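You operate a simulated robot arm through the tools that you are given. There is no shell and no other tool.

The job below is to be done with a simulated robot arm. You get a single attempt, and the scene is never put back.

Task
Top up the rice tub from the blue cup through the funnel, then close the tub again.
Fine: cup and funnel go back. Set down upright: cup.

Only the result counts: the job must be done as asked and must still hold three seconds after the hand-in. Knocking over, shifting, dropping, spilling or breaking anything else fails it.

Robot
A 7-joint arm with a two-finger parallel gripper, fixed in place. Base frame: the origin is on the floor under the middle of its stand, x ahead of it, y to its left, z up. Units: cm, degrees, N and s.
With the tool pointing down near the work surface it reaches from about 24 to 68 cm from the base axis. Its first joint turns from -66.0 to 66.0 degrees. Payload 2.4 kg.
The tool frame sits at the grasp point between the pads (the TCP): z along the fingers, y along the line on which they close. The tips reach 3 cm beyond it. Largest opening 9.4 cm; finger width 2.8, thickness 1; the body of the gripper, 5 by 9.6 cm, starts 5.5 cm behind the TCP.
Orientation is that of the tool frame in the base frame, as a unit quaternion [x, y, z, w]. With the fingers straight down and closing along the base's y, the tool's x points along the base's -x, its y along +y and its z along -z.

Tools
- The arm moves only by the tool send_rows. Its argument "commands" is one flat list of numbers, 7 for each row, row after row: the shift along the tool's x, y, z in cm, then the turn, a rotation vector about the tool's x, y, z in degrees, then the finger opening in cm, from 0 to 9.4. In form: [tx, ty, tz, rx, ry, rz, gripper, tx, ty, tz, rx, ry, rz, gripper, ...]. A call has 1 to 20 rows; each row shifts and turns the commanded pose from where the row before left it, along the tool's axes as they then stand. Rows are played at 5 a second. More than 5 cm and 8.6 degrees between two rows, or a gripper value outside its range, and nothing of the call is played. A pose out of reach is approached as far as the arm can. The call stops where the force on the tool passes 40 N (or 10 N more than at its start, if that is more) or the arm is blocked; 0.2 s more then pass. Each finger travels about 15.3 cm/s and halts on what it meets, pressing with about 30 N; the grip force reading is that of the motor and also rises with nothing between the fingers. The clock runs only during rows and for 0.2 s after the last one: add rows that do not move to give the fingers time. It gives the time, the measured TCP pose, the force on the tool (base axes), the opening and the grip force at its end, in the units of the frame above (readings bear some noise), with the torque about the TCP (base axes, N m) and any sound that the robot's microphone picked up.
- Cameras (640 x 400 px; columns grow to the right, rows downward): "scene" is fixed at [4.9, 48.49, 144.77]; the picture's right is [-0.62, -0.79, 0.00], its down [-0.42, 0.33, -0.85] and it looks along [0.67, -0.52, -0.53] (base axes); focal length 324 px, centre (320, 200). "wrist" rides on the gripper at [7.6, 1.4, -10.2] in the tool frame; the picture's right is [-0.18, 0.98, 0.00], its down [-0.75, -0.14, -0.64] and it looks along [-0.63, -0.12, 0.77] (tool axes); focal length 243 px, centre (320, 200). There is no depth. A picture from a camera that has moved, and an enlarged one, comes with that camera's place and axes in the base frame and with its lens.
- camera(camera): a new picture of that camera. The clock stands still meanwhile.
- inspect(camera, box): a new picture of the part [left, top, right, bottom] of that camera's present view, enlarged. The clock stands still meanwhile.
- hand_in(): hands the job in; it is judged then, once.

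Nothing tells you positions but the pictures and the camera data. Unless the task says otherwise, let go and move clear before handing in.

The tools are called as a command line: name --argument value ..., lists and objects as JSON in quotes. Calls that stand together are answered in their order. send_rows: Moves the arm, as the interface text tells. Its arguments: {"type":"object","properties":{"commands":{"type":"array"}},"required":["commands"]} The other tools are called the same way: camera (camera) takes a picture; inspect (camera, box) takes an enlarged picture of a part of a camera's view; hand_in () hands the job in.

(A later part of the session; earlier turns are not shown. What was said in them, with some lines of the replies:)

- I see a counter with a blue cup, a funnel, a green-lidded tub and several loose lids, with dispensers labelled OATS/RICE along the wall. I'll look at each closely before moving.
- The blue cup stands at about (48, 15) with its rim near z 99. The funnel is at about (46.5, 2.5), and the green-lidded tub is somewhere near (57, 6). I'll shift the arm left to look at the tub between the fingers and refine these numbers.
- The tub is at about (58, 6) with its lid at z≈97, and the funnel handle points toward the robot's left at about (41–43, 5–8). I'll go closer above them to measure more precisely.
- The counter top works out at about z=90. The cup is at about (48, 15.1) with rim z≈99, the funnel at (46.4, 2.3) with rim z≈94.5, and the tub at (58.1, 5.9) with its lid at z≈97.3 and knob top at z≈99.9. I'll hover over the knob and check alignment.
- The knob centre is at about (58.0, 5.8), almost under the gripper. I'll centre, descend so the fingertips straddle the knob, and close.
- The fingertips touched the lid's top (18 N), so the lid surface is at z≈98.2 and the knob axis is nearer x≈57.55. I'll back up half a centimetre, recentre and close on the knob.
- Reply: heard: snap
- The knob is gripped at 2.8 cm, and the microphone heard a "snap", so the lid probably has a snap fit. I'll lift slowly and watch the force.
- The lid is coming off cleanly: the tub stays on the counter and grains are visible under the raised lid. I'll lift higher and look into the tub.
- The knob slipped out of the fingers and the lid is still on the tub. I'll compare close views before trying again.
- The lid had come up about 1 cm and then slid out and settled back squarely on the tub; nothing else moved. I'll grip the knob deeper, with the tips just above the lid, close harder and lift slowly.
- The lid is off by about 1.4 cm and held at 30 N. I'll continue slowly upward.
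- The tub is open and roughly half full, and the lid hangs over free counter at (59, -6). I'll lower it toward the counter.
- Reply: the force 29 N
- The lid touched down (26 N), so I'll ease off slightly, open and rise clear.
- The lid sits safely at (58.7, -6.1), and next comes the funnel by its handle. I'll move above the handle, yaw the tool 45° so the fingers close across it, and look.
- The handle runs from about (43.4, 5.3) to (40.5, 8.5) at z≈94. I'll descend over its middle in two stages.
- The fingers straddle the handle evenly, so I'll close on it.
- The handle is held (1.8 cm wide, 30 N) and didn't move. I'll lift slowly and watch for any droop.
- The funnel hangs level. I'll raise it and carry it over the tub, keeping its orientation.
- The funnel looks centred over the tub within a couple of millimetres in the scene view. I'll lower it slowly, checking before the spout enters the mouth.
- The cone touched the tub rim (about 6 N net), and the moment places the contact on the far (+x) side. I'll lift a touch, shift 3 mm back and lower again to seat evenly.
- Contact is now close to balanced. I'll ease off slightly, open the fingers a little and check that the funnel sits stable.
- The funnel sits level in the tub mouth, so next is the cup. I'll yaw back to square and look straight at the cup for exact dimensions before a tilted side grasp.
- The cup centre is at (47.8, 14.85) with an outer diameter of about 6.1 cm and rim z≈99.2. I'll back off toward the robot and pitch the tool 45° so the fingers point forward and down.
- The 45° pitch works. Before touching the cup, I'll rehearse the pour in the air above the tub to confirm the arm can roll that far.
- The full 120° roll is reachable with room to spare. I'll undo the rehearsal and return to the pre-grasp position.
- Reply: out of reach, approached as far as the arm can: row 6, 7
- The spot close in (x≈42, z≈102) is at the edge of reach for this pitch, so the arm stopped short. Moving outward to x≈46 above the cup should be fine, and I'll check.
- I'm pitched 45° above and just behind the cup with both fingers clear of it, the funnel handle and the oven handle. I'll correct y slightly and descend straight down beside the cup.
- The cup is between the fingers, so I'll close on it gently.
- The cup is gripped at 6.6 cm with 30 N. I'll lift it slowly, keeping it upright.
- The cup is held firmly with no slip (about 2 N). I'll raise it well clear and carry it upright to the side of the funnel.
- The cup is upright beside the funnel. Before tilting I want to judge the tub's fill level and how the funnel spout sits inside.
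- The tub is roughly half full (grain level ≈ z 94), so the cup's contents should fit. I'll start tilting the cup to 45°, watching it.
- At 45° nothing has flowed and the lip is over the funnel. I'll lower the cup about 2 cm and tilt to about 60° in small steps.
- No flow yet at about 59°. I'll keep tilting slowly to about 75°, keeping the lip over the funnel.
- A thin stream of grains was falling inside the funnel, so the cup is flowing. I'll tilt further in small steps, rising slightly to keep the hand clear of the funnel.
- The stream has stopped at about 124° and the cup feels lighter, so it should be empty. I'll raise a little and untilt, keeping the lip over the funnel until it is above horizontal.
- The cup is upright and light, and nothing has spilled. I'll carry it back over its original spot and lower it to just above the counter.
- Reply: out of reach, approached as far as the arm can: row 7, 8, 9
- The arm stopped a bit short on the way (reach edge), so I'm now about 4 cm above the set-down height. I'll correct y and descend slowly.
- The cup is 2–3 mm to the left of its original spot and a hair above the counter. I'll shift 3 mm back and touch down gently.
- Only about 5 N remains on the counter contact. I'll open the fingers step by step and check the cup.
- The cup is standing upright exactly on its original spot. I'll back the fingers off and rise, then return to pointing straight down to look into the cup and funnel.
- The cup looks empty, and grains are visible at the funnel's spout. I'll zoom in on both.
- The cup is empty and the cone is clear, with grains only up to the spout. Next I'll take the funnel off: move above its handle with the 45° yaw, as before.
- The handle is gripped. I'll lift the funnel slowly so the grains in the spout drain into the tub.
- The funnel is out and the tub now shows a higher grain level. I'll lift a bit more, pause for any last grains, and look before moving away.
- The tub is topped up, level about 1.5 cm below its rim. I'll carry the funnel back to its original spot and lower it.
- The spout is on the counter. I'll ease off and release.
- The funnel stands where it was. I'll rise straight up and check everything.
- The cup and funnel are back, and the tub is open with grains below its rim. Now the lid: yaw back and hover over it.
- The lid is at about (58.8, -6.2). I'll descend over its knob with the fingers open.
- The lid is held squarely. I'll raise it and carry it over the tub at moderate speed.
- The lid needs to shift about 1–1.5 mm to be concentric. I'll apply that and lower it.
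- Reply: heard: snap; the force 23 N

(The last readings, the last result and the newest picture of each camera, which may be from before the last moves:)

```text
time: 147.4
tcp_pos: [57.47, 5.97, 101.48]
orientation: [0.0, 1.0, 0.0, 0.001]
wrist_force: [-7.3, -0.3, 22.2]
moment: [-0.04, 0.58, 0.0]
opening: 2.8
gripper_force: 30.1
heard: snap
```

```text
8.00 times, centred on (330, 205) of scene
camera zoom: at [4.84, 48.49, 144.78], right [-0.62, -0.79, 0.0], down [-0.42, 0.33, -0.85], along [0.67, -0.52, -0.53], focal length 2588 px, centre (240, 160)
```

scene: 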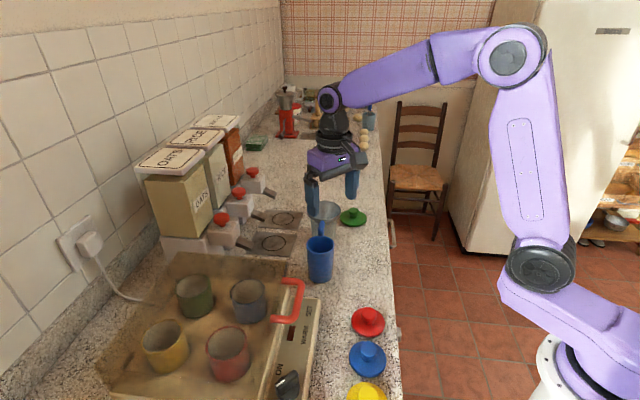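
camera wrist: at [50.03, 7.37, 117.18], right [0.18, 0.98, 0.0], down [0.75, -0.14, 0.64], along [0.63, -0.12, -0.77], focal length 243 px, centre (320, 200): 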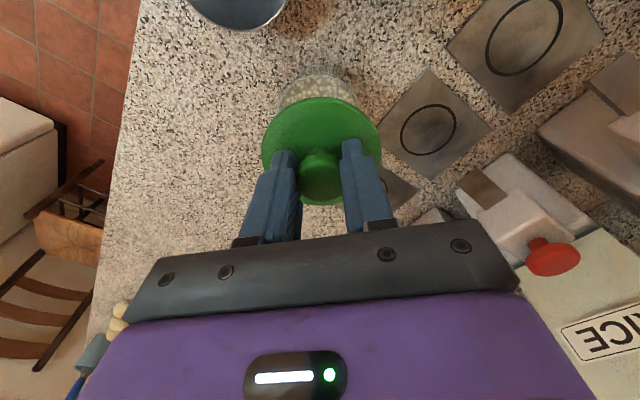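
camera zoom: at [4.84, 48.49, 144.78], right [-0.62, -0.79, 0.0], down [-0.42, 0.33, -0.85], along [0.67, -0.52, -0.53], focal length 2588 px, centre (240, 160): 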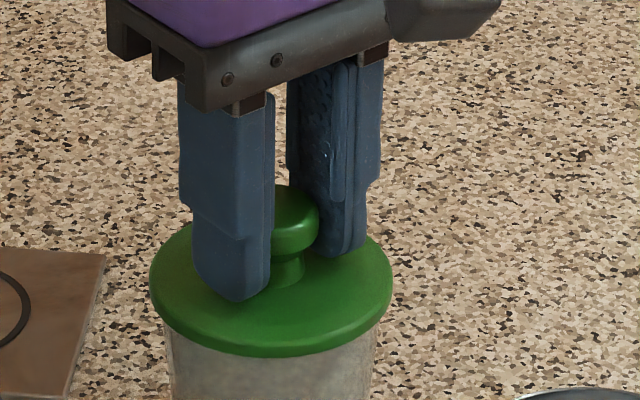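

A snap was heard with about 22 N, and the lid sits exactly at its original height. I'll ease the pressure and open the fingers.

send_rows --commands '[0, 0, -0.08, 0, 0, 0, 0.5, 0, 0, 0, 0, 0, 0, 0.5, 0, 0, 0, 0, 0, 0, 2.7, 0, 0, 0, 0, 0, 0, 3.2, 0, 0, 0, 0, 0, 0, 4.2, 0, 0, 0, 0, 0, 0, 5.5, 0, 0, 0, 0, 0, 0, 5.5]'

inspect --camera "scene" --box '[290, 180, 370, 230]'

```text
time: 149.0
tcp_pos: [57.5, 5.85, 101.43]
orientation: [0.0, 1.0, -0.001, 0.0]
wrist_force: [0.0, 0.4, 0.9]
moment: [-0.02, 0.02, 0.01]
opening: 5.48
gripper_force: 0.1
```

```text
8.00 times, centred on (330, 205) of scene
camera zoom: at [4.9, 48.49, 144.77], right [-0.62, -0.79, 0.0], down [-0.42, 0.33, -0.85], along [0.67, -0.52, -0.53], focal length 2588 px, centre (240, 160)
```

zoom: 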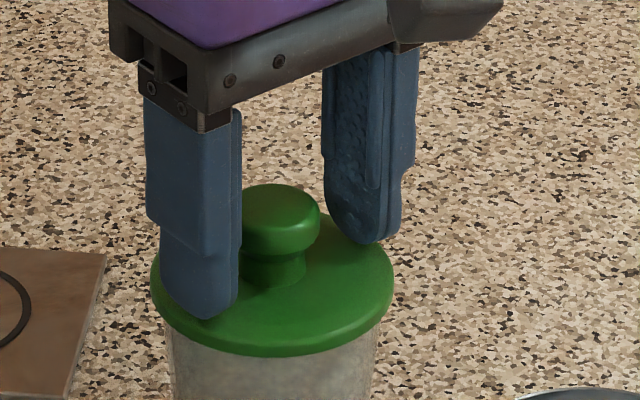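

To be sure it's fully shut, I'll press lightly on the lid with the open fingertips, then rise clear.

send_rows --commands '[0, 0, 0.15, 0, 0, 0, 5.5, 0, 0, 0.12, 0, 0, 0, 5.5, 0, 0, 0, 0, 0, 0, 5.5]'

```text
time: 149.8
tcp_pos: [57.57, 5.94, 101.12]
orientation: [0.0, 1.0, 0.0, 0.0]
wrist_force: [-4.2, -1.6, 16.7]
moment: [-0.18, 0.19, 0.0]
opening: 5.51
gripper_force: 0.0
```

No further snap at 17 N, so the lid was already fully closed. I'll rise straight up and clear, then check the whole scene.

send_rows --commands '[0, 0, -0.5, 0, 0, 0, 5.5, 0, 0, -0.8, 0, 0, 0, 5.5, 0, 0, -1.5, 0, 0, 0, 5.5, 0, 0, -2.5, 0, 0, 0, 5.5, 0, 0, -3, 0, 0, 0, 5.5, 0, 0, -3, 0, 0, 0, 5.5, 2, -1, -2, 0, 0, 0, 5.5, 3, -1.5, -2, 0, 0, 0, 5.5, 3, -2, -2, 0, 0, 0, 5.5, 3, -2, -2, 0, 0, 0, 5.5, 0, 0, 0, 0, 0, 0, 5.5, 0, 0, 0, 0, 0, 0, 5.5]'

camera --camera "scene"

inspect --camera "scene" --box '[260, 190, 420, 290]'

camera --camera "wrist"

```text
time: 152.4
tcp_pos: [46.5, -1.01, 120.31]
orientation: [0.0, 1.0, 0.0, -0.001]
wrist_force: [1.1, 0.0, 0.1]
moment: [0.02, 0.01, -0.01]
opening: 5.5
gripper_force: 0.0
```

```text
taken
```

scene: 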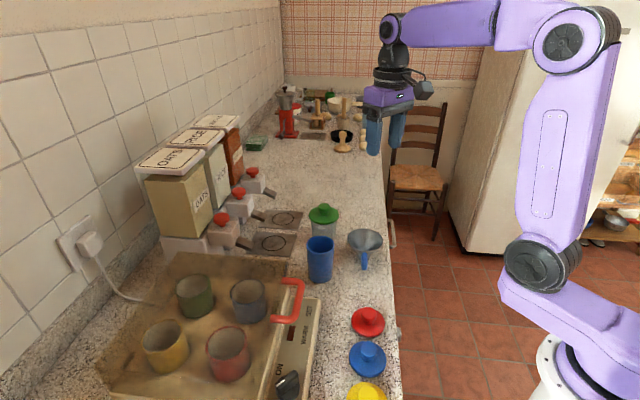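

```text
4.00 times, centred on (340, 240) of scene
camera zoom: at [4.9, 48.49, 144.77], right [-0.62, -0.79, 0.0], down [-0.42, 0.33, -0.85], along [0.67, -0.52, -0.53], focal length 1294 px, centre (240, 40)
```

zoom: 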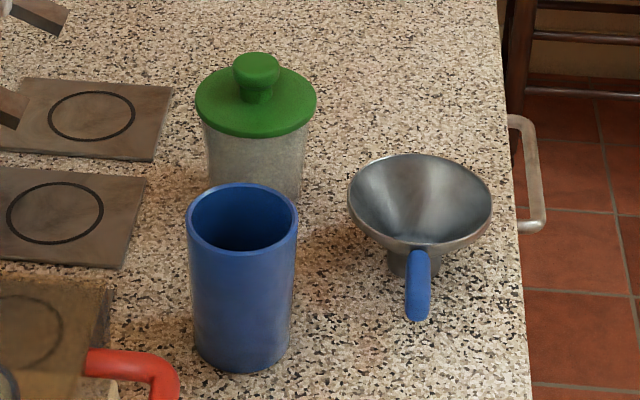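

```text
taken
camera wrist: at [38.97, 0.46, 130.54], right [0.18, 0.98, 0.0], down [0.75, -0.14, 0.64], along [0.63, -0.12, -0.77], focal length 243 px, centre (320, 200)
```

wrist: 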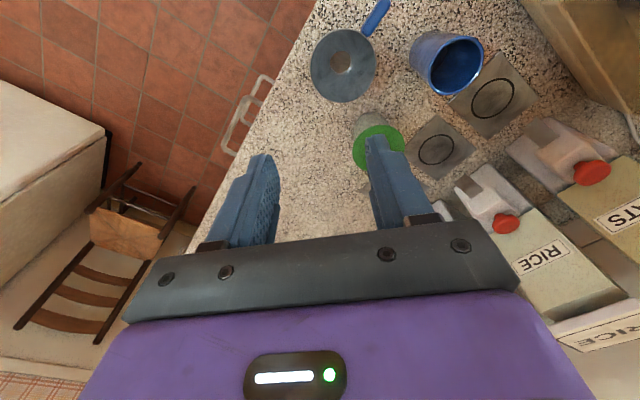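

inspect --camera "wrist" --box '[290, 0, 530, 160]'

inspect --camera "scene" --box '[290, 190, 370, 240]'

```text
2.50 times, centred on (410, 80) of wrist
camera zoom: at [38.97, 0.46, 130.54], right [0.18, 0.98, 0.0], down [0.75, -0.14, 0.64], along [0.63, -0.12, -0.77], focal length 606 px, centre (95, 500)
```

zoom: 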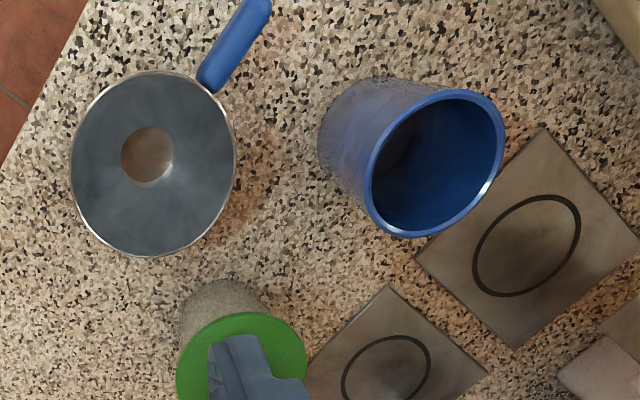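

```text
8.00 times, centred on (330, 215) of scene
camera zoom: at [4.9, 48.49, 144.77], right [-0.62, -0.79, 0.0], down [-0.42, 0.33, -0.85], along [0.67, -0.52, -0.53], focal length 2588 px, centre (240, 80)
```

zoom: 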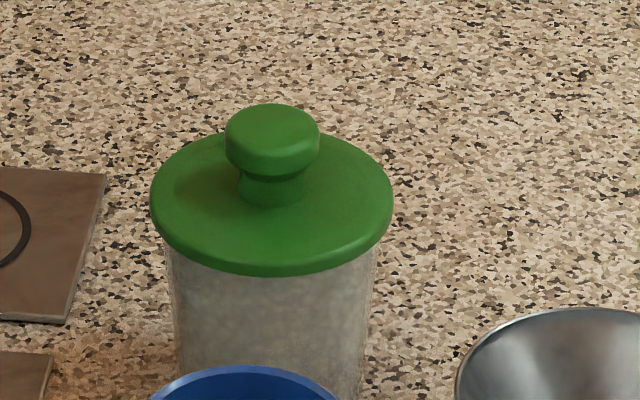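

The tub is topped up and its lid is back on flat at its original height. The empty cup stands upright in its place, and the funnel is back where it was. I see no spilled grains, and the arm is well clear, so I'm handing in.

hand_in

```text
The job is handed in.
```

I topped up the rice tub from the blue cup through the funnel and put the lid back on. I handed the job in with the arm clear. I haven't been told whether it passed.

- **Tub:** It is filled to about 1.5 cm below the rim. The lid snapped shut and sits at its original height.
- **Cup:** It is empty and standing upright on its original spot.
- **Funnel:** It is empty and standing within about 2 mm of where it started.
- **Spills:** I saw no spilled grains in the final pictures.

On my first try at the lid, the knob slipped out of the fingers after about 1 cm of lift. The lid dropped back onto the tub without shifting anything, and the second grip held.
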